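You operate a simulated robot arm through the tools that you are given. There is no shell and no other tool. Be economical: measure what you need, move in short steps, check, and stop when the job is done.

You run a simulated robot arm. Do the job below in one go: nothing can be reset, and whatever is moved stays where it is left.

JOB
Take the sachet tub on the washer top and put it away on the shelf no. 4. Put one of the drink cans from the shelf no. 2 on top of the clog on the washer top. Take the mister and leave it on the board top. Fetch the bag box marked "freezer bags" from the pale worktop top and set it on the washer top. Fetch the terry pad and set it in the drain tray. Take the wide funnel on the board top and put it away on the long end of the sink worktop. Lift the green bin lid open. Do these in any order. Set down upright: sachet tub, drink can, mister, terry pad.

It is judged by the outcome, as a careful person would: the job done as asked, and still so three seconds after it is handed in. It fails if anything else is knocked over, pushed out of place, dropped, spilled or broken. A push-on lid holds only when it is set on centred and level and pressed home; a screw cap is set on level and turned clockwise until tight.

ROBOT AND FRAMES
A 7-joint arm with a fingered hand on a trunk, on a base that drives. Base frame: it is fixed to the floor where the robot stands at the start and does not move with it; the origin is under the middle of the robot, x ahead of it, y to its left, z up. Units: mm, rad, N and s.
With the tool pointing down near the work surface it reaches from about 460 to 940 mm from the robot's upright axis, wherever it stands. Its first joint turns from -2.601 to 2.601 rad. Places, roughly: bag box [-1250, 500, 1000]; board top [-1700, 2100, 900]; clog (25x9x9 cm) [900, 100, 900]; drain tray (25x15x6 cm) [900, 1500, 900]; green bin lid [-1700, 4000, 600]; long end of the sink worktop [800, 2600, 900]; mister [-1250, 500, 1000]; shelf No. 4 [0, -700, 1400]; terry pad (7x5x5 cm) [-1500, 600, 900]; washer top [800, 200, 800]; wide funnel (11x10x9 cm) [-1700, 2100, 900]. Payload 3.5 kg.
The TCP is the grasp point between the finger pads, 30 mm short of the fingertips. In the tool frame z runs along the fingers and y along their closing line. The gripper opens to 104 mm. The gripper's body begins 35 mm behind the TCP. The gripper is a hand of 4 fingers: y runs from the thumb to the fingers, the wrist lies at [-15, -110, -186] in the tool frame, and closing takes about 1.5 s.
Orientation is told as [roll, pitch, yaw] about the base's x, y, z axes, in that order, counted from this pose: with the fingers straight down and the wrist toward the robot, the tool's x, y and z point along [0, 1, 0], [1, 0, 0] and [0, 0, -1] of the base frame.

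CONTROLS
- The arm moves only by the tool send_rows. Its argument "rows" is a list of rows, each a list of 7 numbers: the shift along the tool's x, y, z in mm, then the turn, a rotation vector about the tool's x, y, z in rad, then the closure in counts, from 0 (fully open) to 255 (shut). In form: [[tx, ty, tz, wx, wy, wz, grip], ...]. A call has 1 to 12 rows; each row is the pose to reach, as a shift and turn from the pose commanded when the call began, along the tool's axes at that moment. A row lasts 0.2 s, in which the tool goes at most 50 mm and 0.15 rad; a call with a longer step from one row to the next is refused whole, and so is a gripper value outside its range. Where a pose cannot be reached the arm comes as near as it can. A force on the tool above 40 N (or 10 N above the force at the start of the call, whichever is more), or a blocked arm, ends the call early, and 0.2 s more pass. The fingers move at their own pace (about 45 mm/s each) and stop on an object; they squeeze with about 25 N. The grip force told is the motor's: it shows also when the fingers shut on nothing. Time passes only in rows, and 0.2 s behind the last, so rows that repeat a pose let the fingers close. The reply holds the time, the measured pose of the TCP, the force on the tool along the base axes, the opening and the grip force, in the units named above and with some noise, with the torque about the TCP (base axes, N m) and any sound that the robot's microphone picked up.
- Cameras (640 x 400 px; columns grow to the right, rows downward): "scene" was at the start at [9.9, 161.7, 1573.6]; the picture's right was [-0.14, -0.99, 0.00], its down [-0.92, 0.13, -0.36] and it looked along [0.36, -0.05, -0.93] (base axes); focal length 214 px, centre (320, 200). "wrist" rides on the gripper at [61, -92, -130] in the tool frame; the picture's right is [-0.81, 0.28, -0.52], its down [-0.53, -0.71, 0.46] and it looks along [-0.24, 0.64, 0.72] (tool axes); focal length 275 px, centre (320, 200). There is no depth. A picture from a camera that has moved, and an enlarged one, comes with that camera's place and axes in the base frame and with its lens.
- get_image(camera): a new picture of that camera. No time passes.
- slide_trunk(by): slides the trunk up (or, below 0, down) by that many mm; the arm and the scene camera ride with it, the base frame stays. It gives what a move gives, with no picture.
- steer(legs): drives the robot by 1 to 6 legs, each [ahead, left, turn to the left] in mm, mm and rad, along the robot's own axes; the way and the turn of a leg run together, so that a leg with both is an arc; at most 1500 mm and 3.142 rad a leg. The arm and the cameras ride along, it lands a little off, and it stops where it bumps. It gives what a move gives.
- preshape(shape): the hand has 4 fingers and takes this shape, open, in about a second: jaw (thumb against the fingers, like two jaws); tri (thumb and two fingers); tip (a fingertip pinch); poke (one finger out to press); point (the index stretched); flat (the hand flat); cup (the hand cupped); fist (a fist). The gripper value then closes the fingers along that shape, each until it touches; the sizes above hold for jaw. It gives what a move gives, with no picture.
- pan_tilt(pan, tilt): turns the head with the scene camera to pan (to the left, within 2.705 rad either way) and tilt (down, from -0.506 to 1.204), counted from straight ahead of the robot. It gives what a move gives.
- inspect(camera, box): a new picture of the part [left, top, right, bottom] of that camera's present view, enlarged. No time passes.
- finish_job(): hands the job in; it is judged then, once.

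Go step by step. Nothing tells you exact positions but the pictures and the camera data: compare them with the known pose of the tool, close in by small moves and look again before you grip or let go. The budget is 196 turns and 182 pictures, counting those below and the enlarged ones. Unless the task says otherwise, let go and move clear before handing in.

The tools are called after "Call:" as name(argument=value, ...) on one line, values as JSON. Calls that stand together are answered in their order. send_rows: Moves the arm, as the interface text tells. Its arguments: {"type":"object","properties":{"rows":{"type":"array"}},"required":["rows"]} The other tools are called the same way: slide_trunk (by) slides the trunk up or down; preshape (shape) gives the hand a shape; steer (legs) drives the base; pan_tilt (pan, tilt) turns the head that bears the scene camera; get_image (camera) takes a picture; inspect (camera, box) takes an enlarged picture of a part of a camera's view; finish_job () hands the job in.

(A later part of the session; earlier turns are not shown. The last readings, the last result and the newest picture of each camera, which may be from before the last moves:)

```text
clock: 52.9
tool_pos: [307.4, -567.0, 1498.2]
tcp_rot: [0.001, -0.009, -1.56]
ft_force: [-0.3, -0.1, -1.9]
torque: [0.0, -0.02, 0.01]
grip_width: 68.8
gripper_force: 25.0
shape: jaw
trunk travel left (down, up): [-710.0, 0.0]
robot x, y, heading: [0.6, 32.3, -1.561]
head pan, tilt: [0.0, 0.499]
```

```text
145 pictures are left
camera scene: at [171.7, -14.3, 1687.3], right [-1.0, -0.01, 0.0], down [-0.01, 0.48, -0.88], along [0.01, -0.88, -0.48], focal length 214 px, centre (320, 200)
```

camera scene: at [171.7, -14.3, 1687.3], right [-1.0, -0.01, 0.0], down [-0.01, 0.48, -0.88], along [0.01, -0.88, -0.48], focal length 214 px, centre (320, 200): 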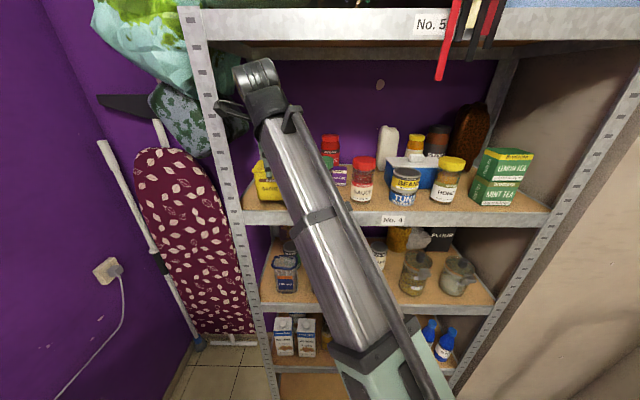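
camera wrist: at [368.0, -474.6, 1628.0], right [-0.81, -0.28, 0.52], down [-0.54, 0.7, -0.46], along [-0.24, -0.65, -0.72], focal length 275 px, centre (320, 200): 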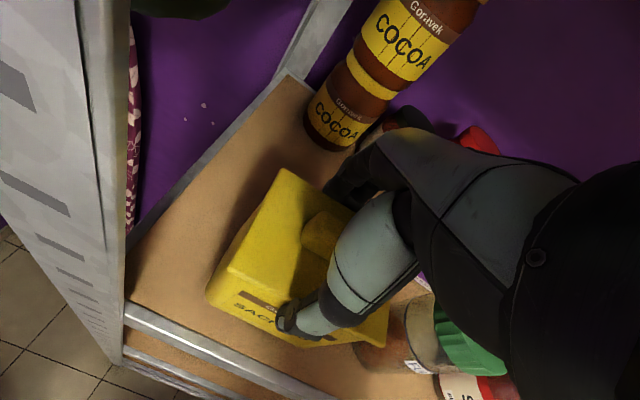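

The tub is over the free patch. Lower carefully until contact.

Call:
send_rows(rows=[[-4, 0, 15, 0, 0, 0, 92], [-6, 0, 30, 0, 0, 0, 92], [-6, 0, 36, 0, 0, 0, 92], [-6, 0, 40, 0, 0, 0, 92], [-6, 0, 43, 0, 0, 0, 92], [-6, 0, 46, 0, 0, 0, 92]])

Call:
get_image(camera="wrist")

```text
clock: 54.3
tool_pos: [300.6, -565.6, 1456.3]
tcp_rot: [0.004, -0.013, -1.56]
ft_force: [-0.6, -3.1, 36.6]
torque: [-0.11, 0.1, 0.06]
grip_width: 65.0
gripper_force: 24.6
shape: jaw
trunk travel left (down, up): [-710.0, 0.0]
robot x, y, heading: [-1.5, 30.5, -1.56]
head pan, tilt: [0.0, 0.499]
```

```text
144 pictures are left
camera wrist: at [360.5, -471.6, 1585.0], right [-0.81, -0.28, 0.52], down [-0.54, 0.7, -0.47], along [-0.23, -0.66, -0.72], focal length 275 px, centre (320, 200)
```

wrist: 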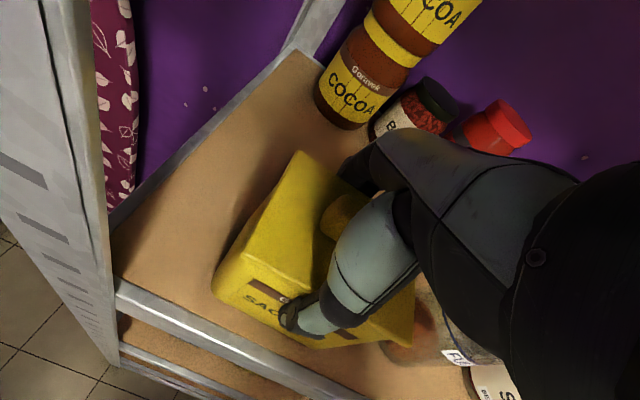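

Contact made. Relax slightly and open.

Call:
send_rows(rows=[[0, 0, -3, 0, 0, 0, 92], [0, 0, -3, 0, 0, 0, 40], [0, 0, -3, 0, 0, 0, 0], [0, 0, -3, 0, 0, 0, 0], [0, 0, -3, 0, 0, 0, 0], [0, 0, -3, 0, 0, 0, 0], [0, 0, -3, 0, 0, 0, 0]])

Call:
get_image(camera="wrist")

```text
clock: 55.9
tool_pos: [301.3, -567.9, 1456.7]
tcp_rot: [0.001, -0.007, -1.56]
ft_force: [-0.1, -0.3, 0.6]
torque: [0.01, 0.02, -0.03]
grip_width: 103.9
gripper_force: 0.1
shape: jaw
trunk travel left (down, up): [-710.0, 0.0]
robot x, y, heading: [4.6, 32.3, -1.557]
head pan, tilt: [0.0, 0.499]
```

```text
143 pictures are left
camera wrist: at [362.1, -473.9, 1585.6], right [-0.81, -0.28, 0.52], down [-0.54, 0.7, -0.46], along [-0.24, -0.65, -0.72], focal length 275 px, centre (320, 200)
```

wrist: 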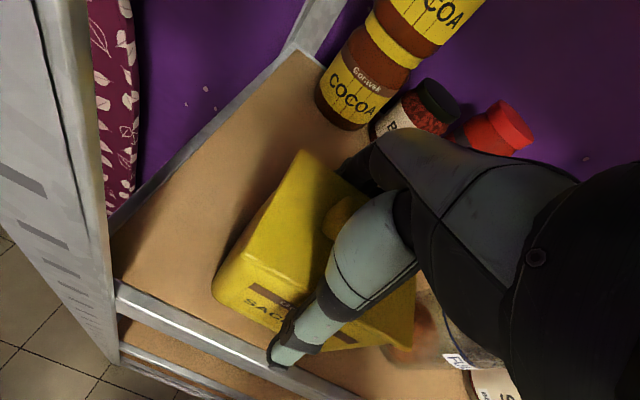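

Call:
send_rows(rows=[[0, 0, -15, 0, 0, 0, 0], [0, 0, -30, 0, 0, 0, 0], [0, 0, -45, 0, 0, 0, 0], [0, 0, -56, 0, 0, 0, 0], [0, -20, -58, 0, 0, 0, 0], [0, -40, -60, 0, 0, 0, 0], [0, -60, -60, 0, 0, 0, 0]])

Call:
get_image(camera="wrist")

```text
clock: 57.5
tool_pos: [299.0, -506.7, 1517.8]
tcp_rot: [0.002, -0.008, -1.56]
ft_force: [0.4, -1.1, 1.3]
torque: [-0.06, -0.01, -0.05]
grip_width: 103.9
gripper_force: 0.0
shape: jaw
trunk travel left (down, up): [-710.0, 0.0]
robot x, y, heading: [3.3, 31.4, -1.556]
head pan, tilt: [0.0, 0.499]
```

```text
142 pictures are left
camera wrist: at [360.6, -413.6, 1646.3], right [-0.81, -0.28, 0.52], down [-0.54, 0.7, -0.46], along [-0.24, -0.65, -0.72], focal length 275 px, centre (320, 200)
```

wrist: 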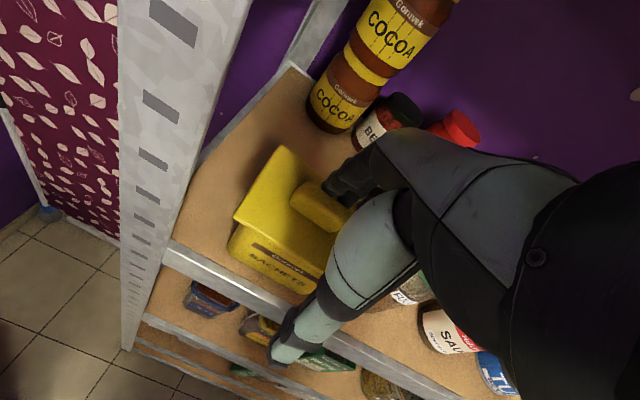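

Call:
inspect(camera="wrist", box=[210, 120, 410, 300])

Call:
inspect(camera="scene", box=[210, 130, 310, 220])

```text
2.22 times, centred on (310, 210) of wrist
camera zoom: at [360.6, -413.6, 1646.3], right [-0.81, -0.28, 0.52], down [-0.54, 0.7, -0.46], along [-0.24, -0.65, -0.72], focal length 612 px, centre (342, 178)
```

zoom: 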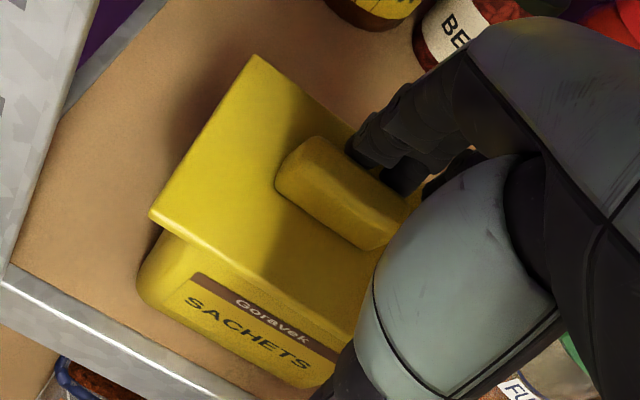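

```text
4.44 times, centred on (260, 175) of scene
camera zoom: at [171.5, -12.4, 1687.4], right [-1.0, -0.01, 0.0], down [-0.01, 0.48, -0.88], along [0.01, -0.88, -0.48], focal length 953 px, centre (587, 311)
```

zoom: 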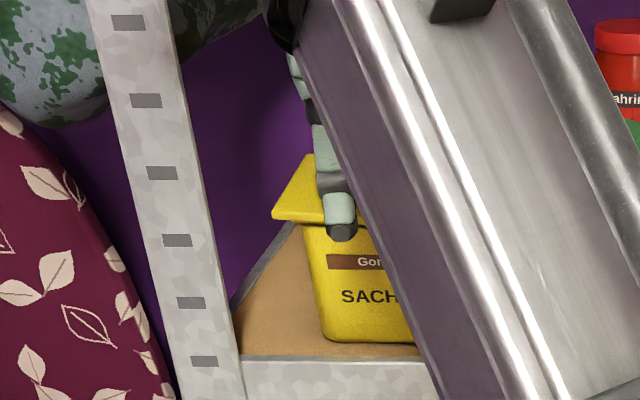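

The lid may be loose or nudged by the far fingers. I'll go back a little, rise and look again.

Call:
send_rows(rows=[[0, 20, 0, 0, 0, 0, 0], [0, 20, -10, 0, 0, 0, 0], [0, 20, -20, 0, 0, 0, 0]])

Call:
inspect(camera="wrist", box=[210, 120, 410, 300])

Call:
inspect(camera="scene", box=[210, 130, 310, 220])

```text
clock: 58.3
tool_pos: [300.7, -526.2, 1534.7]
tcp_rot: [0.002, -0.006, -1.56]
ft_force: [0.3, 0.5, -0.2]
torque: [0.03, -0.01, 0.02]
grip_width: 103.9
gripper_force: 0.0
shape: jaw
trunk travel left (down, up): [-710.0, 0.0]
robot x, y, heading: [0.6, 31.1, -1.56]
head pan, tilt: [0.0, 0.499]
```

```text
2.22 times, centred on (310, 210) of wrist
camera zoom: at [361.3, -432.9, 1664.2], right [-0.81, -0.28, 0.52], down [-0.54, 0.7, -0.46], along [-0.24, -0.65, -0.72], focal length 612 px, centre (342, 178)
```

zoom: 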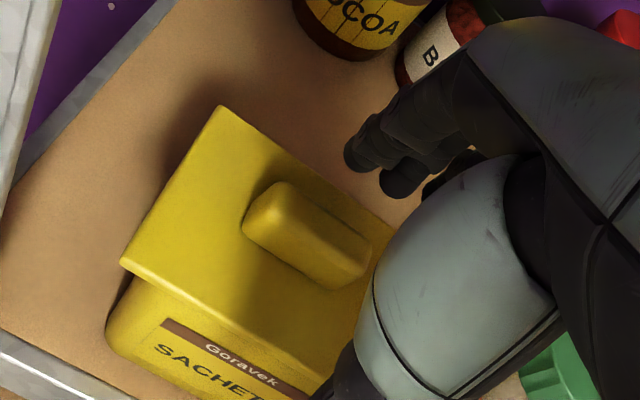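

```text
4.44 times, centred on (260, 175) of scene
camera zoom: at [171.7, -12.8, 1687.3], right [-1.0, -0.01, 0.0], down [-0.01, 0.48, -0.88], along [0.01, -0.88, -0.48], focal length 953 px, centre (587, 311)
```

zoom: 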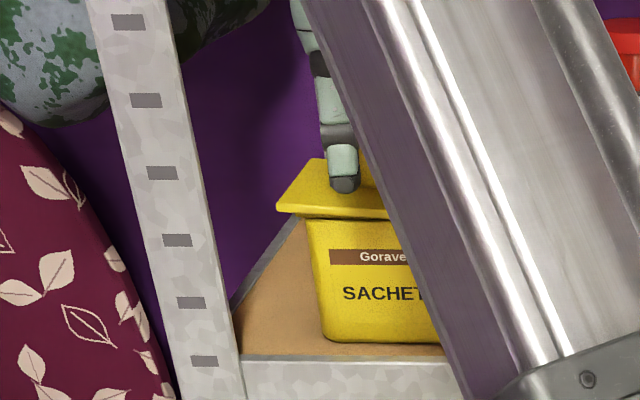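

The lid looks as if it sits slightly proud. I'll back the arm out cleanly and look at it unobstructed.

Call:
send_rows(rows=[[0, -35, -4, 0, 0, 0, 0], [0, -70, -4, 0, 0, 0, 0], [-20, -105, -4, 0, 0, 0, 0], [-50, -125, -4, 0, 0, 0, 0], [-90, -130, -4, 0, 0, 0, 0], [-130, -130, -4, 0, 0, 0, 0], [-170, -130, -4, 0, 0, 0, 0], [-210, -130, -4, 0, 0, 0, 0], [-250, -130, -4, 0, 0, 0, 0]])

Call:
inspect(camera="scene", box=[220, 130, 320, 220])

Call:
get_image(camera="wrist")

```text
clock: 60.3
tool_pos: [51.2, -499.6, 1452.7]
tcp_rot: [0.002, -0.006, -1.558]
ft_force: [-0.8, 0.7, 0.1]
torque: [0.02, -0.02, -0.02]
grip_width: 103.8
gripper_force: 0.1
shape: jaw
out of reach, approached as far as the arm can: row 2, 3, 4, 5, 6, 7, 8, 9
trunk travel left (down, up): [-710.0, 0.0]
robot x, y, heading: [-3.5, 28.7, -1.556]
head pan, tilt: [0.0, 0.499]
```

```text
4.44 times, centred on (270, 175) of scene
camera zoom: at [169.3, -12.7, 1687.6], right [-1.0, -0.01, 0.0], down [0.0, 0.48, -0.88], along [0.01, -0.88, -0.48], focal length 953 px, centre (542, 311)
```

zoom: 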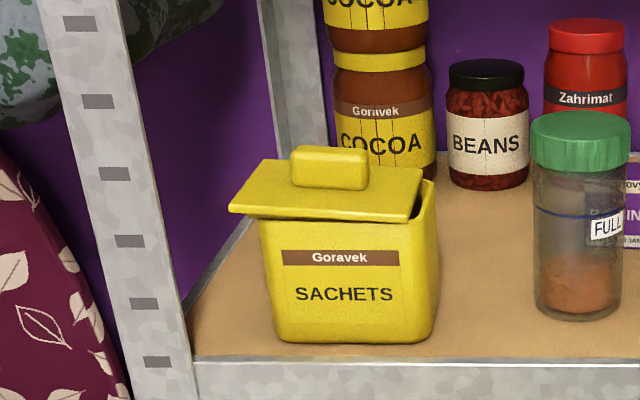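

```text
136 pictures are left
camera wrist: at [111.9, -406.0, 1582.3], right [-0.81, -0.28, 0.52], down [-0.54, 0.7, -0.46], along [-0.23, -0.65, -0.72], focal length 275 px, centre (320, 200)
```

wrist: 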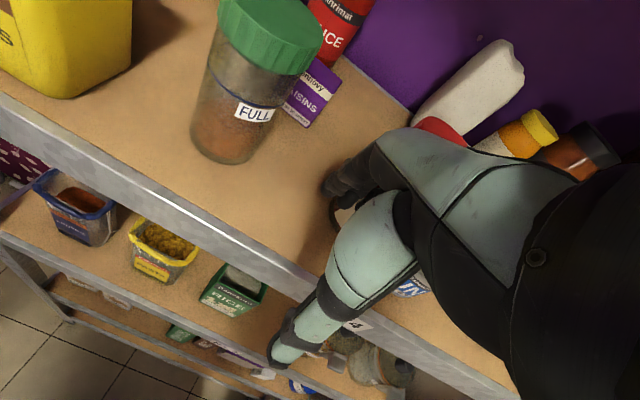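

The lid is indeed displaced and must be reseated; also the arm was clamped lower than commanded. Back the base straight out first, then check the shelf.

Call:
steer(legs=[[-250, 0, 0]])

Call:
inspect(camera="scene", box=[220, 60, 500, 240])

Call:
inspect(camera="scene", box=[250, 120, 350, 200])

```text
clock: 62.1
tool_pos: [51.8, -246.9, 1453.0]
tcp_rot: [0.002, -0.008, -1.556]
ft_force: [-0.1, 0.0, -0.1]
torque: [0.02, 0.02, 0.0]
grip_width: 104.1
gripper_force: 0.1
shape: jaw
trunk travel left (down, up): [-710.0, 0.0]
robot x, y, heading: [-2.4, 284.9, -1.558]
head pan, tilt: [0.0, 0.499]
```

```text
2.22 times, centred on (360, 150) of scene
camera zoom: at [168.2, 239.5, 1687.4], right [-1.0, -0.02, 0.0], down [-0.01, 0.48, -0.88], along [0.01, -0.88, -0.48], focal length 477 px, centre (231, 311)
```

zoom: 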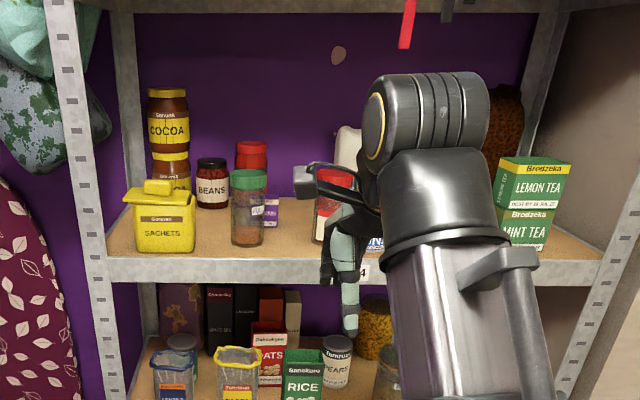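

```text
5.00 times, centred on (300, 160) of scene
camera zoom: at [168.2, 239.5, 1687.4], right [-1.0, -0.02, 0.0], down [-0.01, 0.48, -0.88], along [0.01, -0.88, -0.48], focal length 1072 px, centre (420, 400)
```

zoom: 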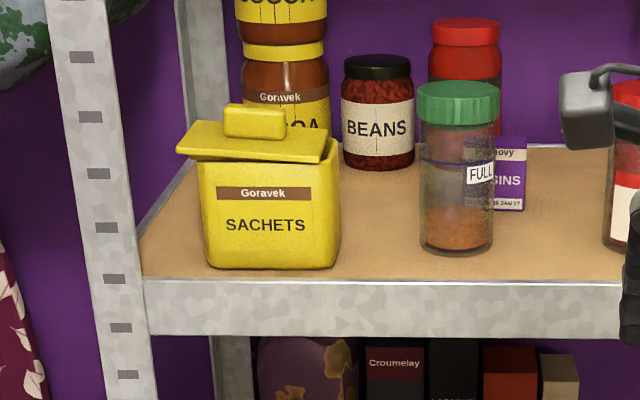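

Nothing else was disturbed, but the tub lid is off-centre. I'll return the arm to its high pose, go back in and reseat the lid by its knob.

Call:
send_rows(rows=[[0, 40, -10, 0, 0, 0, 0], [30, 65, -30, 0, 0, 0, 0], [70, 65, -50, 0, 0, 0, 0], [110, 65, -70, 0, 0, 0, 0], [150, 65, -90, 0, 0, 0, 0], [190, 65, -92, 0, 0, 0, 0], [230, 65, -92, 0, 0, 0, 0], [248, 65, -92, 0, 0, 0, 0], [248, 65, -92, 0, 0, 0, 0]])

Call:
steer(legs=[[200, 0, 0]])

Call:
get_image(camera="wrist")

Call:
inspect(camera="scene", box=[220, 120, 340, 220])

```text
clock: 64.1
tool_pos: [302.7, -312.2, 1544.8]
tcp_rot: [0.001, -0.007, -1.555]
ft_force: [0.3, 0.2, -0.1]
torque: [-0.03, -0.02, 0.01]
grip_width: 103.9
gripper_force: 0.1
shape: jaw
trunk travel left (down, up): [-710.0, 0.0]
robot x, y, heading: [-2.1, 279.1, -1.552]
head pan, tilt: [0.0, 0.499]
```

```text
clock: 65.7
tool_pos: [308.6, -513.3, 1545.6]
tcp_rot: [0.002, -0.007, -1.55]
ft_force: [-0.1, -1.0, -0.3]
torque: [0.0, 0.0, 0.02]
grip_width: 103.8
gripper_force: 0.1
shape: jaw
trunk travel left (down, up): [-710.0, 0.0]
robot x, y, heading: [1.2, 82.9, -1.549]
head pan, tilt: [0.0, 0.499]
```

```text
133 pictures are left
camera wrist: at [368.8, -419.0, 1675.0], right [-0.81, -0.29, 0.52], down [-0.55, 0.7, -0.46], along [-0.23, -0.65, -0.72], focal length 275 px, centre (320, 200)
```

wrist: 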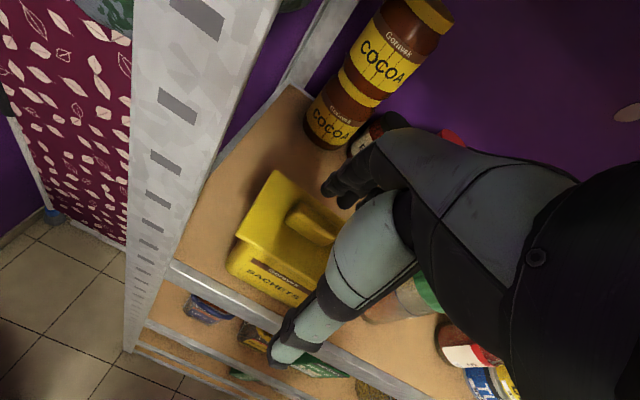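

```text
4.00 times, centred on (280, 170) of scene
camera zoom: at [172.3, 36.7, 1687.3], right [-1.0, -0.02, 0.0], down [-0.01, 0.48, -0.88], along [0.02, -0.88, -0.48], focal length 858 px, centre (480, 320)
```

zoom: 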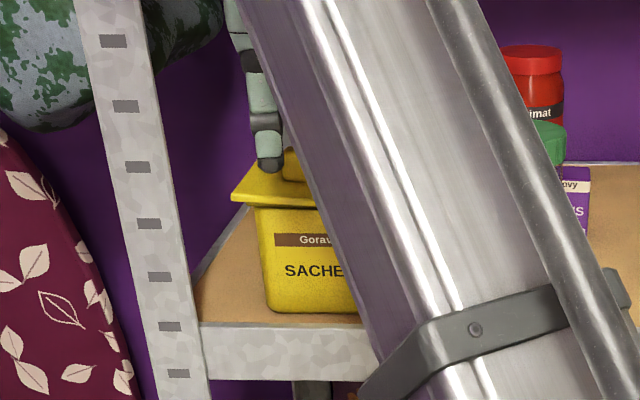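

Call:
inspect(camera="wrist", box=[210, 150, 370, 320])

```text
2.35 times, centred on (290, 235) of wrist
camera zoom: at [368.8, -419.0, 1675.0], right [-0.81, -0.29, 0.52], down [-0.55, 0.7, -0.46], along [-0.23, -0.65, -0.72], focal length 648 px, centre (391, 118)
```

zoom: 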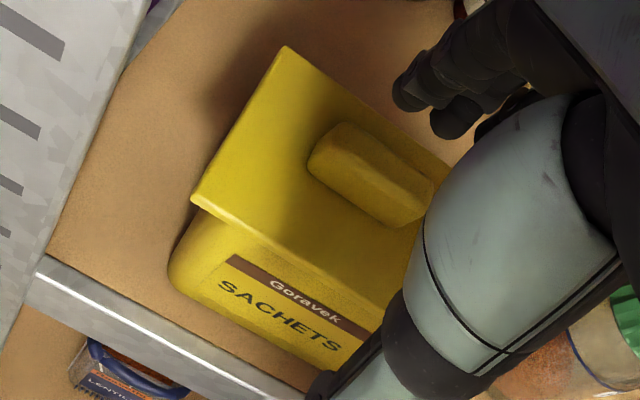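

Lid is about 11 mm off to the left of the body. I'll drive in, lower the fingers around the knob and grip it.

Call:
steer(legs=[[53, 0, 0]])

Call:
send_rows(rows=[[-4, 0, 15, 0, 0, 0, 0], [-4, 0, 30, 0, 0, 0, 0], [-4, 0, 38, 0, 0, 0, 0], [-4, 0, 38, 0, 0, 0, 0]])

Call:
inspect(camera="wrist", box=[200, 120, 400, 320])

Call:
inspect(camera="scene", box=[220, 120, 320, 220])

```text
clock: 66.7
tool_pos: [309.8, -568.6, 1545.3]
tcp_rot: [0.001, -0.005, -1.551]
ft_force: [0.0, 0.0, 0.0]
torque: [0.02, 0.03, -0.01]
grip_width: 103.7
gripper_force: 0.2
shape: jaw
trunk travel left (down, up): [-710.0, 0.0]
robot x, y, heading: [1.7, 27.2, -1.552]
head pan, tilt: [0.0, 0.499]
```

```text
clock: 67.7
tool_pos: [306.6, -564.7, 1507.6]
tcp_rot: [0.001, -0.008, -1.55]
ft_force: [-0.8, 0.5, 0.3]
torque: [-0.01, 0.01, 0.02]
grip_width: 104.1
gripper_force: 0.0
shape: jaw
trunk travel left (down, up): [-710.0, 0.0]
robot x, y, heading: [2.9, 28.6, -1.547]
head pan, tilt: [0.0, 0.499]
```

```text
2.00 times, centred on (300, 220) of wrist
camera zoom: at [366.0, -471.5, 1636.7], right [-0.81, -0.29, 0.52], down [-0.55, 0.7, -0.46], along [-0.23, -0.65, -0.72], focal length 551 px, centre (360, 160)
```

zoom: 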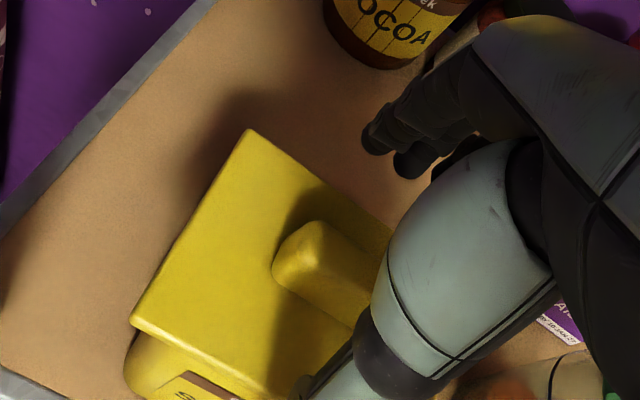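

```text
4.00 times, centred on (270, 170) of scene
camera zoom: at [173.4, -15.7, 1687.3], right [-1.0, -0.02, 0.0], down [-0.01, 0.48, -0.88], along [0.02, -0.88, -0.48], focal length 858 px, centre (520, 320)
```

zoom: 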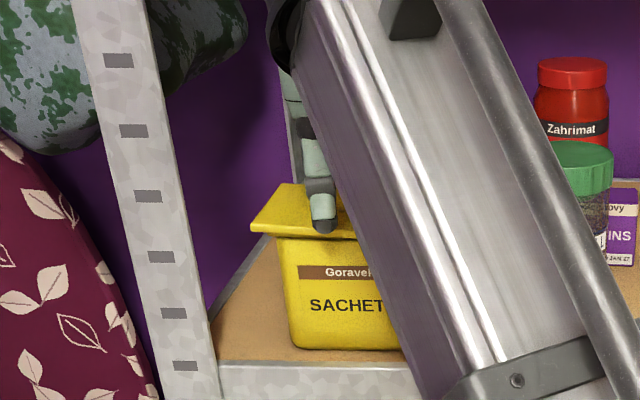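

Call:
send_rows(rows=[[-2, 0, 4, 0, 0, 0, 60], [-2, 0, 4, 0, 0, 0, 100], [-2, 0, 4, 0, 0, 0, 140], [-2, 0, 4, 0, 0, 0, 255], [-2, 0, 4, 0, 0, 0, 255], [-2, 0, 4, 0, 0, 0, 255], [-2, 0, 4, 0, 0, 0, 255], [-2, 0, 4, 0, 0, 0, 255], [-2, 0, 4, 0, 0, 0, 255]])

Call:
inspect(camera="wrist", box=[200, 120, 400, 320])

```text
clock: 69.7
tool_pos: [303.3, -565.0, 1506.4]
tcp_rot: [0.002, -0.01, -1.551]
ft_force: [0.3, 0.9, 10.7]
torque: [-0.17, -0.05, -0.02]
grip_width: 33.1
gripper_force: 25.3
shape: jaw
trunk travel left (down, up): [-710.0, 0.0]
robot x, y, heading: [0.8, 27.6, -1.548]
head pan, tilt: [0.0, 0.499]
```

```text
2.00 times, centred on (300, 220) of wrist
camera zoom: at [363.6, -470.5, 1634.3], right [-0.81, -0.29, 0.52], down [-0.55, 0.7, -0.46], along [-0.23, -0.66, -0.72], focal length 551 px, centre (360, 160)
```

zoom: 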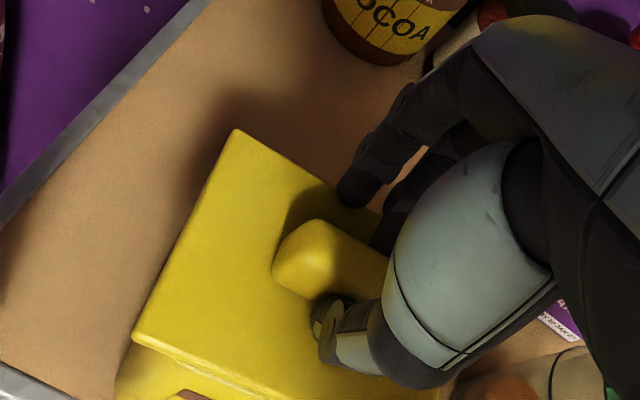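

Knob gripped (33 mm). Lift the lid slightly and look.

Call:
send_rows(rows=[[0, 0, -8, 0, 0, 0, 255], [0, 0, -16, 0, 0, 0, 255], [0, 0, -24, 0, 0, 0, 255], [0, 0, -24, 0, 0, 0, 255]])

Call:
inspect(camera="wrist", box=[180, 120, 400, 340])

Call:
inspect(camera="scene", box=[220, 120, 320, 220])

```text
clock: 70.7
tool_pos: [303.0, -565.3, 1528.7]
tcp_rot: [0.001, -0.006, -1.549]
ft_force: [-0.2, 0.6, -1.5]
torque: [-0.01, -0.02, 0.02]
grip_width: 28.0
gripper_force: 25.4
shape: jaw
trunk travel left (down, up): [-710.0, 0.0]
robot x, y, heading: [5.0, 26.3, -1.545]
head pan, tilt: [0.0, 0.499]
```

```text
1.82 times, centred on (290, 230) of wrist
camera zoom: at [364.0, -471.7, 1657.5], right [-0.81, -0.29, 0.52], down [-0.55, 0.7, -0.46], along [-0.23, -0.65, -0.72], focal length 500 px, centre (374, 146)
```

zoom: 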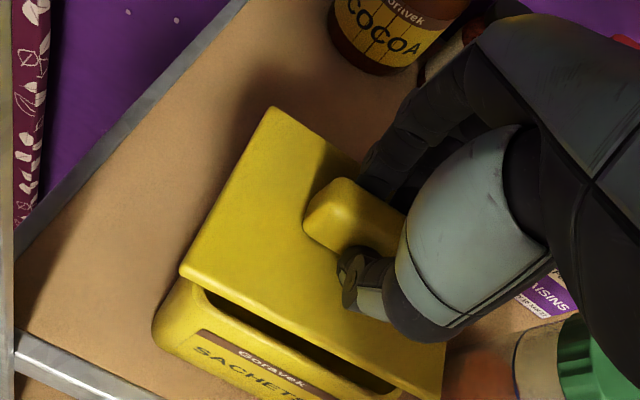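

```text
4.00 times, centred on (270, 170) of scene
camera zoom: at [173.5, -16.0, 1687.3], right [-1.0, -0.02, 0.0], down [-0.01, 0.48, -0.88], along [0.02, -0.88, -0.48], focal length 858 px, centre (520, 320)
```

zoom: 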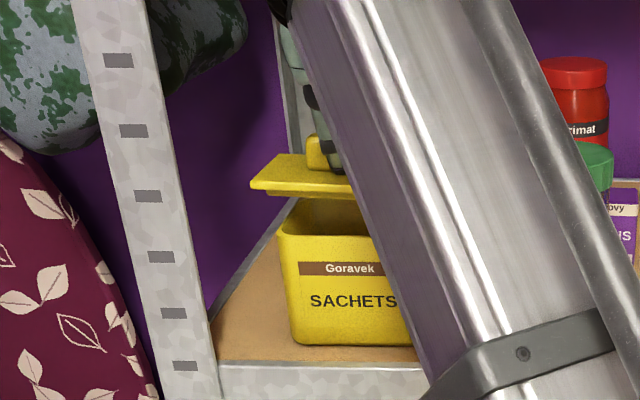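

The lid is held level over the body. Shift it about 8 mm right, lower and press home.

Call:
send_rows(rows=[[-4, -1, 0, 0, 0, 0, 255], [-8, -2, 0, 0, 0, 0, 255], [-8, -2, 8, 0, 0, 0, 255], [-8, -2, 14, 0, 0, 0, 255], [-8, -2, 14, 0, 0, 0, 255]])

Call:
inspect(camera="wrist", box=[180, 120, 400, 340])

Call:
inspect(camera="scene", box=[220, 120, 320, 220])

```text
clock: 71.9
tool_pos: [295.7, -564.0, 1513.8]
tcp_rot: [0.0, -0.007, -1.549]
ft_force: [0.2, 0.4, -0.5]
torque: [-0.02, 0.01, -0.01]
grip_width: 27.8
gripper_force: 25.2
shape: jaw
trunk travel left (down, up): [-710.0, 0.0]
robot x, y, heading: [1.5, 28.0, -1.548]
head pan, tilt: [0.0, 0.499]
```

```text
1.82 times, centred on (290, 230) of wrist
camera zoom: at [355.8, -470.5, 1642.4], right [-0.81, -0.29, 0.52], down [-0.55, 0.7, -0.46], along [-0.23, -0.65, -0.72], focal length 500 px, centre (374, 146)
```

zoom: 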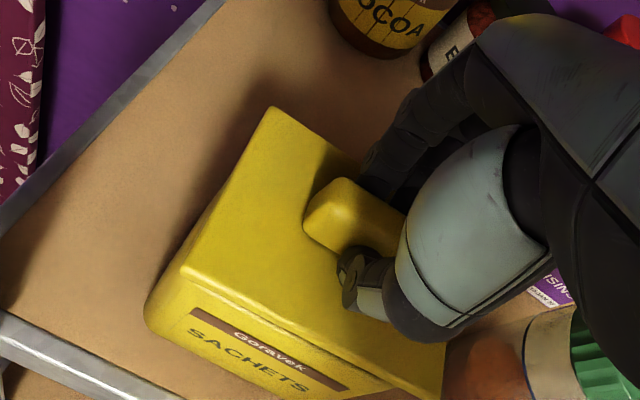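

```text
4.00 times, centred on (270, 170) of scene
camera zoom: at [173.4, -15.8, 1687.3], right [-1.0, -0.02, 0.0], down [-0.01, 0.48, -0.88], along [0.02, -0.88, -0.48], focal length 858 px, centre (520, 320)
```

zoom: 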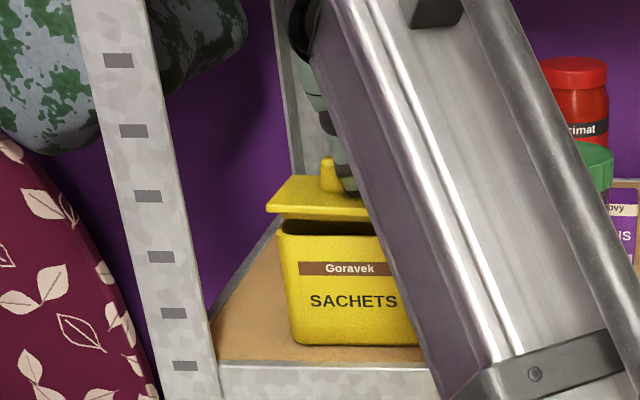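

Call:
send_rows(rows=[[0, 0, 5, 0, 0, 0, 255], [0, 0, 9, 0, 0, 0, 255], [0, 0, 12, 0, 0, 0, 255], [0, 0, 15, 0, 0, 0, 255], [0, 0, 18, 0, 0, 0, 255], [0, 0, 21, 0, 0, 0, 255], [0, 0, 24, 0, 0, 0, 255], [0, 0, 27, 0, 0, 0, 255]])

Call:
inspect(camera="scene", box=[220, 120, 320, 220])

```text
clock: 73.1
tool_pos: [294.0, -565.2, 1502.9]
tcp_rot: [0.007, -0.02, -1.549]
ft_force: [-0.5, 1.5, 21.8]
torque: [0.08, -0.05, 0.03]
grip_width: 29.5
gripper_force: 24.7
shape: jaw
trunk travel left (down, up): [-710.0, 0.0]
robot x, y, heading: [1.6, 26.2, -1.554]
head pan, tilt: [0.0, 0.499]
stopped in row 6: the force on the tool passed its limit (the readings are from after the stop); the commanded pose is now the measured one
```

```text
4.00 times, centred on (270, 170) of scene
camera zoom: at [172.5, -14.1, 1687.5], right [-1.0, -0.02, 0.0], down [-0.01, 0.48, -0.88], along [0.02, -0.88, -0.48], focal length 858 px, centre (520, 320)
```

zoom: 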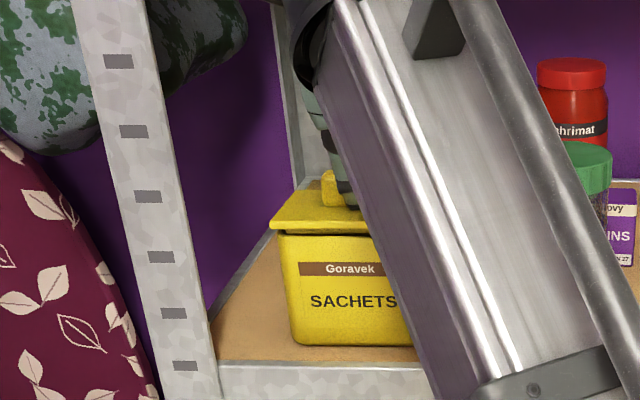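

No snap heard yet. I'll try small lateral wiggles under light pressure.

Call:
send_rows(rows=[[0, 0, -4, 0, 0, 0, 255], [-3, 0, -3, 0, 0, 0, 255], [-3, 0, 2, 0, 0, 0, 255], [-3, 0, 5, 0, 0, 0, 255], [-3, 0, -3, 0, 0, 0, 255], [-3, -4, -3, 0, 0, 0, 255], [-3, -4, 2, 0, 0, 0, 255], [-3, -4, 5, 0, 0, 0, 255]])

Call:
send_rows(rows=[[0, 0, -6, 0, 0, 0, 255], [0, 8, -6, 0, 0, 0, 255], [0, 8, -1, 0, 0, 0, 255], [0, 8, 2, 0, 0, 0, 255], [3, 8, -6, 0, 0, 0, 255], [3, 4, -6, 0, 0, 0, 255], [3, 4, 0, 0, 0, 0, 255], [3, 4, 3, 0, 0, 0, 255]])

Call:
inspect(camera="scene", box=[220, 120, 320, 220])

Call:
inspect(camera="wrist", box=[180, 120, 400, 340])

```text
clock: 74.0
tool_pos: [294.5, -565.1, 1500.7]
tcp_rot: [0.008, -0.022, -1.548]
ft_force: [2.3, 2.5, 10.8]
torque: [-0.13, -0.06, 0.02]
grip_width: 27.8
gripper_force: 25.2
shape: jaw
trunk travel left (down, up): [-710.0, 0.0]
robot x, y, heading: [1.9, 27.6, -1.553]
head pan, tilt: [0.0, 0.499]
heard: snap
stopped in row 4: the force on the tool passed its limit (the readings are from after the stop); the commanded pose is now the measured one
```

```text
clock: 75.8
tool_pos: [296.5, -569.7, 1501.0]
tcp_rot: [0.01, -0.026, -1.549]
ft_force: [1.7, 1.8, 16.2]
torque: [-0.17, -0.18, -0.01]
grip_width: 28.0
gripper_force: 25.4
shape: jaw
trunk travel left (down, up): [-710.0, 0.0]
robot x, y, heading: [1.9, 27.1, -1.546]
head pan, tilt: [0.0, 0.499]
```

```text
4.00 times, centred on (270, 170) of scene
camera zoom: at [173.1, -13.8, 1687.7], right [-1.0, -0.02, 0.0], down [-0.01, 0.48, -0.88], along [0.02, -0.88, -0.48], focal length 858 px, centre (520, 320)
```

zoom: 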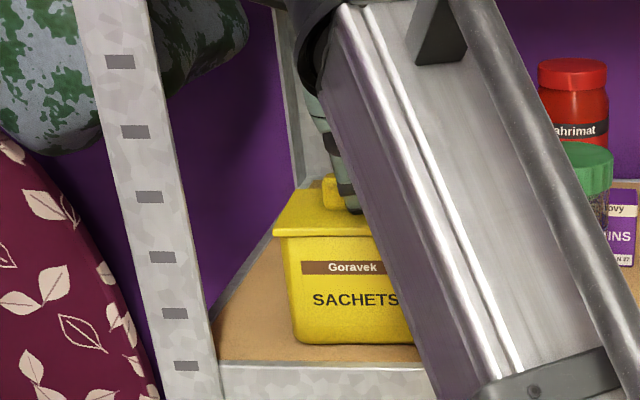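

```text
1.82 times, centred on (290, 230) of wrist
camera zoom: at [355.2, -472.6, 1628.3], right [-0.81, -0.28, 0.52], down [-0.54, 0.69, -0.48], along [-0.22, -0.67, -0.71], focal length 500 px, centre (374, 146)
```

zoom: 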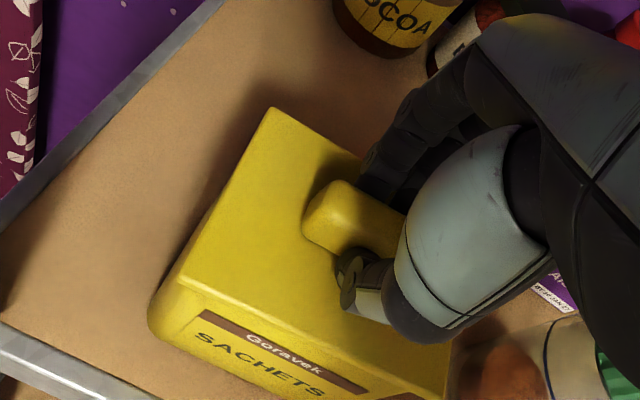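

The lid snapped home. Release, rise and drive straight back.

Call:
send_rows(rows=[[0, 0, -4, 0, 0, 0, 255], [0, 0, -4, 0, 0, 0, 120], [0, 0, -4, 0, 0, 0, 0], [0, 0, -4, 0, 0, 0, 0], [0, 0, -4, 0, 0, 0, 0], [0, 0, -4, 0, 0, 0, 0], [0, 0, -4, 0, 0, 0, 0], [0, 0, -15, 0, 0, 0, 0], [0, 0, -30, 0, 0, 0, 0], [0, 0, -42, 0, 0, 0, 0], [0, 0, -42, 0, 0, 0, 0]])

Call:
steer(legs=[[-260, 0, 0]])

Call:
inspect(camera="scene", box=[220, 100, 340, 200])

Call:
get_image(camera="wrist")

```text
clock: 78.2
tool_pos: [295.7, -568.4, 1539.2]
tcp_rot: [0.007, -0.023, -1.55]
ft_force: [-1.1, -0.5, 0.3]
torque: [-0.03, 0.0, 0.01]
grip_width: 103.5
gripper_force: 0.1
shape: jaw
trunk travel left (down, up): [-710.0, 0.0]
robot x, y, heading: [3.7, 28.6, -1.554]
head pan, tilt: [0.0, 0.499]
```

```text
clock: 80.0
tool_pos: [291.9, -303.3, 1540.3]
tcp_rot: [0.008, -0.02, -1.544]
ft_force: [-0.4, -0.1, -0.8]
torque: [0.01, -0.01, 0.03]
grip_width: 103.8
gripper_force: 0.0
shape: jaw
trunk travel left (down, up): [-710.0, 0.0]
robot x, y, heading: [-0.4, 287.8, -1.544]
head pan, tilt: [0.0, 0.499]
```

```text
4.00 times, centred on (280, 150) of scene
camera zoom: at [167.4, 248.7, 1687.4], right [-1.0, -0.03, 0.0], down [-0.01, 0.48, -0.88], along [0.02, -0.88, -0.48], focal length 858 px, centre (480, 400)
```

zoom: 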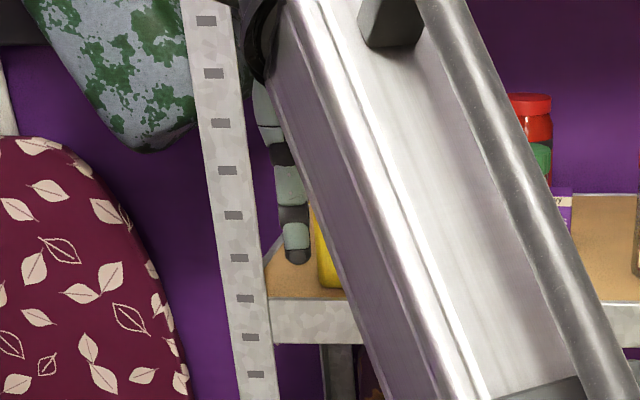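

```text
119 pictures are left
camera wrist: at [350.5, -207.2, 1668.0], right [-0.81, -0.28, 0.52], down [-0.55, 0.69, -0.47], along [-0.22, -0.67, -0.71], focal length 275 px, centre (320, 200)
```

wrist: 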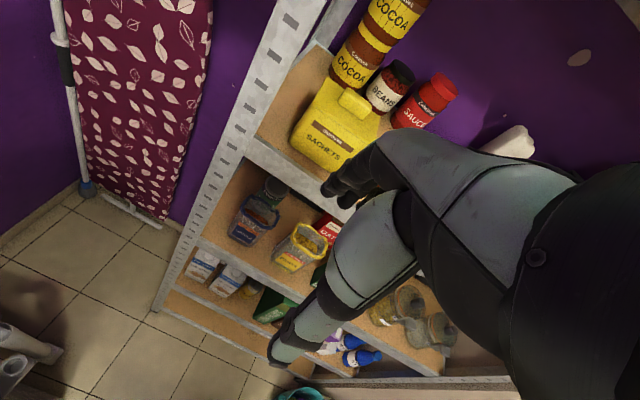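

The tub is in place with its lid on. Next the can: I'll lower the trunk to see shelf 2 (z≈545).

Call:
slide_trunk(by=-560)

Call:
pan_tilt(pan=0, tilt=0.45)

Call:
get_image(camera="scene")

Call:
get_image(camera="wrist")

```text
refused: -560 is not a number from -400 to 400
```

```text
clock: 80.7
tool_pos: [291.3, -304.4, 1538.7]
tcp_rot: [0.007, -0.021, -1.545]
ft_force: [-0.2, -0.4, 0.8]
torque: [-0.02, -0.01, -0.03]
grip_width: 103.7
gripper_force: 0.1
shape: jaw
trunk travel left (down, up): [-710.0, 0.0]
robot x, y, heading: [-2.9, 293.4, -1.542]
head pan, tilt: [0.0, 0.45]
```

```text
118 pictures are left
camera scene: at [167.5, 246.2, 1691.8], right [-1.0, -0.03, 0.0], down [-0.01, 0.44, -0.9], along [0.02, -0.9, -0.44], focal length 214 px, centre (320, 200)
```

scene: 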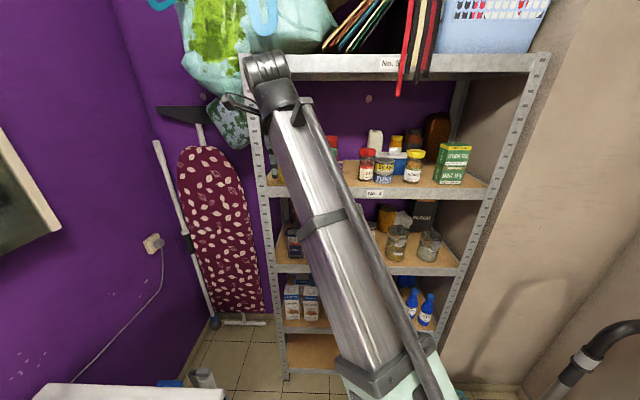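

```text
117 pictures are left
camera wrist: at [350.6, -208.8, 1667.4], right [-0.81, -0.29, 0.52], down [-0.55, 0.69, -0.47], along [-0.22, -0.67, -0.71], focal length 275 px, centre (320, 200)
```

wrist: 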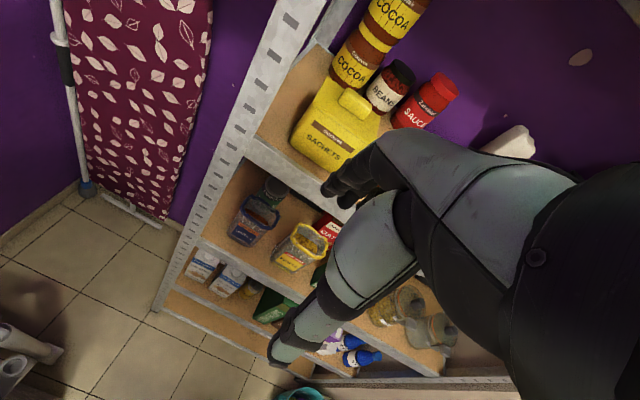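

Call:
slide_trunk(by=-400)

Call:
send_rows(rows=[[-40, 0, 0, 0, 0, 0, 0], [-80, 0, 0, 0, 0, 0, 0], [-120, 0, 0, 0, 0, 0, 0], [-160, 0, 0, 0, 0, 0, 0], [-200, 0, 0, 0, 0, 0, 0], [-240, 0, 0, 0, 0, 0, 0], [-280, 0, 0, 0, 0, 0, 0], [-320, 0, 0, 0, 0, 0, 0], [-360, 0, 0, 0, 0, 0, 0], [-400, 0, 0, 0, 0, 0, 0], [-440, 0, 0, 0, 0, 0, 0]])

Call:
slide_trunk(by=-160)

Call:
inspect(camera="scene", box=[240, 150, 480, 310])

```text
clock: 84.5
tool_pos: [291.3, -306.3, 1140.4]
tcp_rot: [0.007, -0.021, -1.545]
ft_force: [-0.5, 0.8, 0.3]
torque: [0.0, -0.02, 0.0]
grip_width: 103.7
gripper_force: 0.1
shape: jaw
trunk travel left (down, up): [-310.0, 400.0]
robot x, y, heading: [-2.1, 288.3, -1.543]
head pan, tilt: [0.0, 0.45]
```

```text
clock: 86.9
tool_pos: [-148.7, -313.8, 1135.8]
tcp_rot: [0.006, -0.021, -1.545]
ft_force: [0.1, -0.3, 0.1]
torque: [0.0, 0.02, -0.02]
grip_width: 103.9
gripper_force: 0.1
shape: jaw
out of reach, approached as far as the arm can: row 5, 6, 7, 8
trunk travel left (down, up): [-310.0, 400.0]
robot x, y, heading: [-2.4, 290.9, -1.542]
head pan, tilt: [0.0, 0.45]
```

```text
clock: 88.7
tool_pos: [-149.1, -315.0, 976.2]
tcp_rot: [0.007, -0.021, -1.544]
ft_force: [-0.2, -0.3, -0.8]
torque: [-0.03, 0.01, 0.04]
grip_width: 103.7
gripper_force: 0.1
shape: jaw
trunk travel left (down, up): [-150.0, 560.0]
robot x, y, heading: [-5.8, 292.3, -1.549]
head pan, tilt: [0.0, 0.45]
```

```text
2.50 times, centred on (360, 230) of scene
camera zoom: at [167.4, 246.3, 1131.8], right [-1.0, -0.03, 0.0], down [-0.01, 0.44, -0.9], along [0.02, -0.9, -0.44], focal length 536 px, centre (220, 125)
```

zoom: 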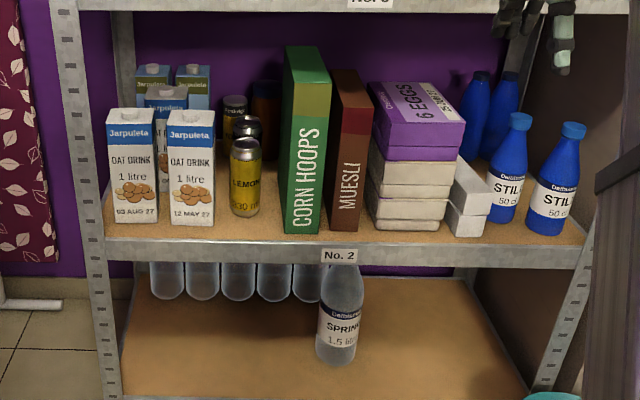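

The lemon can stands at about (137, −610), z 540–668, with another can behind it. A horizontal approach suits; I'll turn the hand horizontal outside the shelf.

Call:
send_rows(rows=[[12, 0, 12, -0.086, -0.086, -0.086, 0], [24, 0, 24, -0.172, -0.172, -0.172, 0], [36, 0, 36, -0.258, -0.258, -0.258, 0], [48, 0, 48, -0.344, -0.344, -0.344, 0], [60, 0, 60, -0.43, -0.43, -0.43, 0], [72, 0, 72, -0.516, -0.516, -0.516, 0], [84, 0, 84, -0.602, -0.602, -0.602, 0], [96, 0, 96, -0.688, -0.688, -0.688, 0], [108, 0, 108, -0.774, -0.774, -0.774, 0], [120, 0, 120, -0.86, -0.86, -0.86, 0], [132, 0, 132, -0.946, -0.946, -0.946, 0], [144, 0, 144, -1.032, -1.032, -1.032, 0]])

Call:
get_image(camera="scene")

```text
clock: 91.3
tool_pos: [-4.8, -311.5, 833.1]
tcp_rot: [-1.399, -0.172, -0.164]
ft_force: [-0.3, 0.3, 0.1]
torque: [0.03, 0.01, 0.01]
grip_width: 103.4
gripper_force: 0.1
shape: jaw
trunk travel left (down, up): [-150.0, 560.0]
robot x, y, heading: [-1.6, 292.2, -1.545]
head pan, tilt: [0.0, 0.45]
```

```text
115 pictures are left
camera scene: at [167.4, 246.4, 1131.8], right [-1.0, -0.03, 0.0], down [-0.01, 0.43, -0.9], along [0.02, -0.9, -0.44], focal length 214 px, centre (320, 200)
```

scene: 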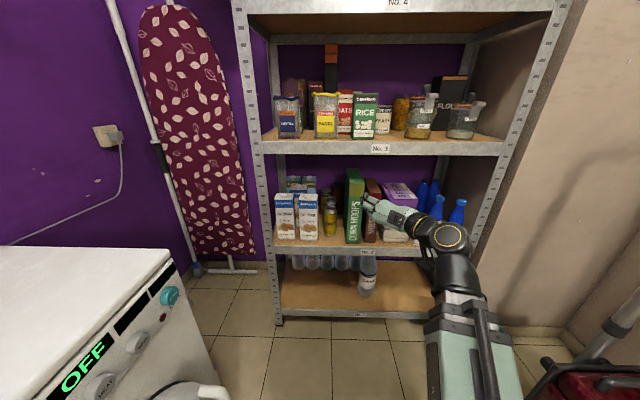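

Call:
send_rows(rows=[[0, 0, 0, -0.085, -0.085, -0.085, 50], [0, 0, 0, -0.165, -0.165, -0.165, 62], [0, 0, 0, -0.165, -0.165, -0.165, 62]])

```text
clock: 92.1
tool_pos: [-3.0, -312.3, 833.1]
tcp_rot: [-1.579, -0.019, 0.014]
ft_force: [-0.7, 0.3, 0.3]
torque: [0.03, -0.01, 0.0]
grip_width: 79.2
gripper_force: 0.1
shape: jaw
trunk travel left (down, up): [-150.0, 560.0]
robot x, y, heading: [-7.1, 291.3, -1.546]
head pan, tilt: [0.0, 0.45]
```

Call:
send_rows(rows=[[32, 20, 0, 0, 0, 0, 62], [64, 40, 10, 0, 0, 0, 62], [96, 60, 25, 0, 0, 0, 62], [128, 80, 40, 0, 0, 0, 62], [160, 100, 55, 0, 0, 0, 62], [192, 120, 75, 0, 0, 0, 62], [219, 140, 100, 0, 0, 0, 62], [219, 140, 100, 0, 0, 0, 62]])

Call:
inspect(camera="scene", box=[240, 150, 440, 290])

Call:
get_image(camera="wrist")

```text
clock: 93.9
tool_pos: [144.4, -411.2, 661.3]
tcp_rot: [-1.534, -0.01, 0.008]
ft_force: [0.0, -0.1, -0.4]
torque: [-0.01, -0.01, -0.03]
grip_width: 79.0
gripper_force: 0.0
shape: jaw
out of reach, approached as far as the arm can: row 2, 3, 5, 6, 7, 8
trunk travel left (down, up): [-150.0, 560.0]
robot x, y, heading: [-0.6, 289.1, -1.545]
head pan, tilt: [0.0, 0.45]
```

```text
2.86 times, centred on (340, 220) of scene
camera zoom: at [167.4, 246.4, 1131.8], right [-1.0, -0.03, 0.0], down [-0.01, 0.43, -0.9], along [0.02, -0.9, -0.44], focal length 613 px, centre (263, 143)
```

zoom: 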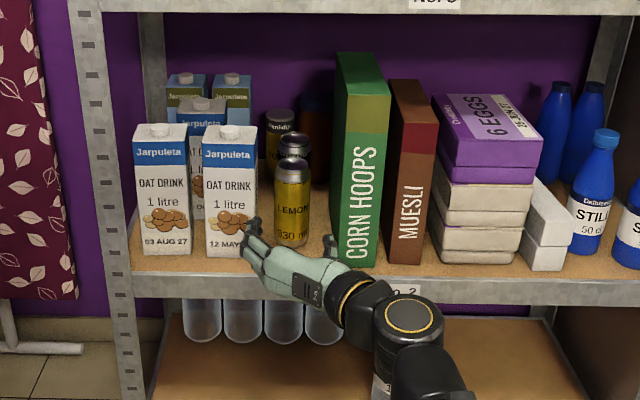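

```text
113 pictures are left
camera wrist: at [54.7, -278.5, 603.1], right [0.26, 0.49, 0.83], down [-0.71, -0.48, 0.51], along [0.65, -0.73, 0.22], focal length 275 px, centre (320, 200)
```

wrist: 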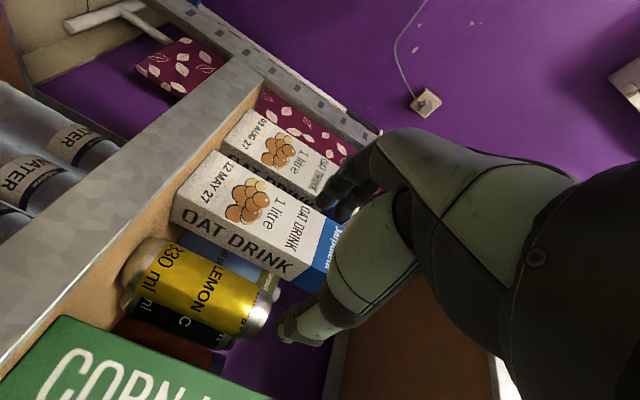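

The hand straddles the can's line well. Lower the trunk to bring the hand to can mid-height.

Call:
slide_trunk(by=-50)

Call:
send_rows(rows=[[0, -6, 10, 0, 0, 0, 62], [0, -6, 20, 0, 0, 0, 62], [0, -6, 20, 0, 0, 0, 62]])

```text
clock: 94.9
tool_pos: [146.3, -411.1, 611.6]
tcp_rot: [-1.534, -0.011, 0.01]
ft_force: [0.1, 0.1, -0.1]
torque: [0.03, 0.0, -0.04]
grip_width: 79.2
gripper_force: 0.0
shape: jaw
trunk travel left (down, up): [-100.0, 610.0]
robot x, y, heading: [-6.3, 290.0, -1.545]
head pan, tilt: [0.0, 0.45]
```

```text
clock: 95.7
tool_pos: [139.8, -431.0, 610.4]
tcp_rot: [-1.531, -0.009, 0.01]
ft_force: [-0.1, -0.3, -0.2]
torque: [0.01, -0.03, -0.01]
grip_width: 79.2
gripper_force: 0.1
shape: jaw
trunk travel left (down, up): [-100.0, 610.0]
robot x, y, heading: [-7.0, 286.8, -1.544]
head pan, tilt: [0.0, 0.45]
```

Call:
steer(legs=[[110, -4, 0]])

Call:
inspect(camera="scene", box=[240, 180, 400, 300])

Call:
get_image(camera="wrist")

```text
clock: 96.9
tool_pos: [136.7, -545.4, 611.3]
tcp_rot: [-1.532, -0.008, 0.005]
ft_force: [-1.8, 1.2, -0.5]
torque: [0.0, -0.02, 0.02]
grip_width: 78.5
gripper_force: 0.0
shape: jaw
trunk travel left (down, up): [-100.0, 610.0]
robot x, y, heading: [-4.1, 177.6, -1.545]
head pan, tilt: [0.0, 0.45]
```

```text
3.33 times, centred on (320, 240) of scene
camera zoom: at [166.1, 132.3, 1081.8], right [-1.0, -0.02, 0.0], down [-0.01, 0.44, -0.9], along [0.02, -0.9, -0.44], focal length 715 px, centre (320, 67)
```

zoom: 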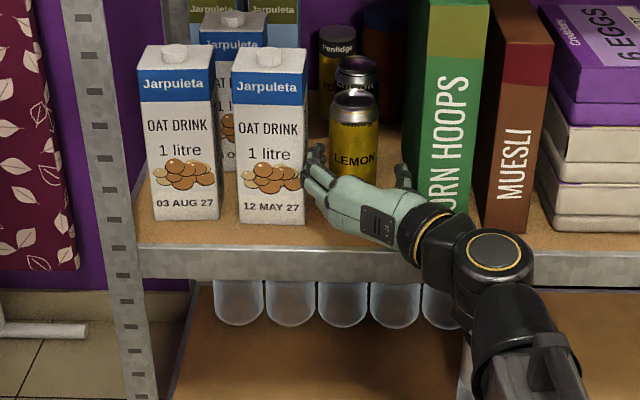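

```text
111 pictures are left
camera wrist: at [45.1, -412.3, 553.6], right [0.26, 0.49, 0.83], down [-0.72, -0.48, 0.51], along [0.65, -0.73, 0.22], focal length 275 px, centre (320, 200)
```

wrist: 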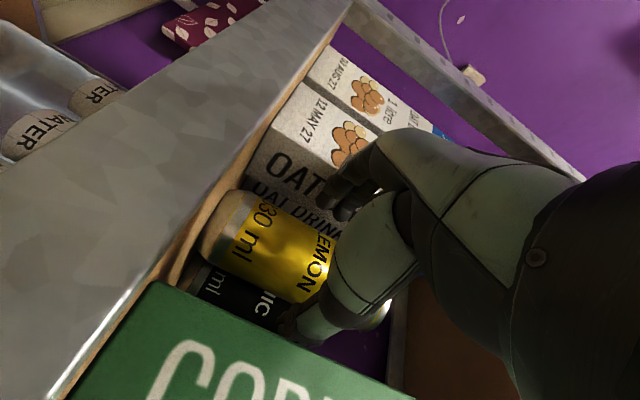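

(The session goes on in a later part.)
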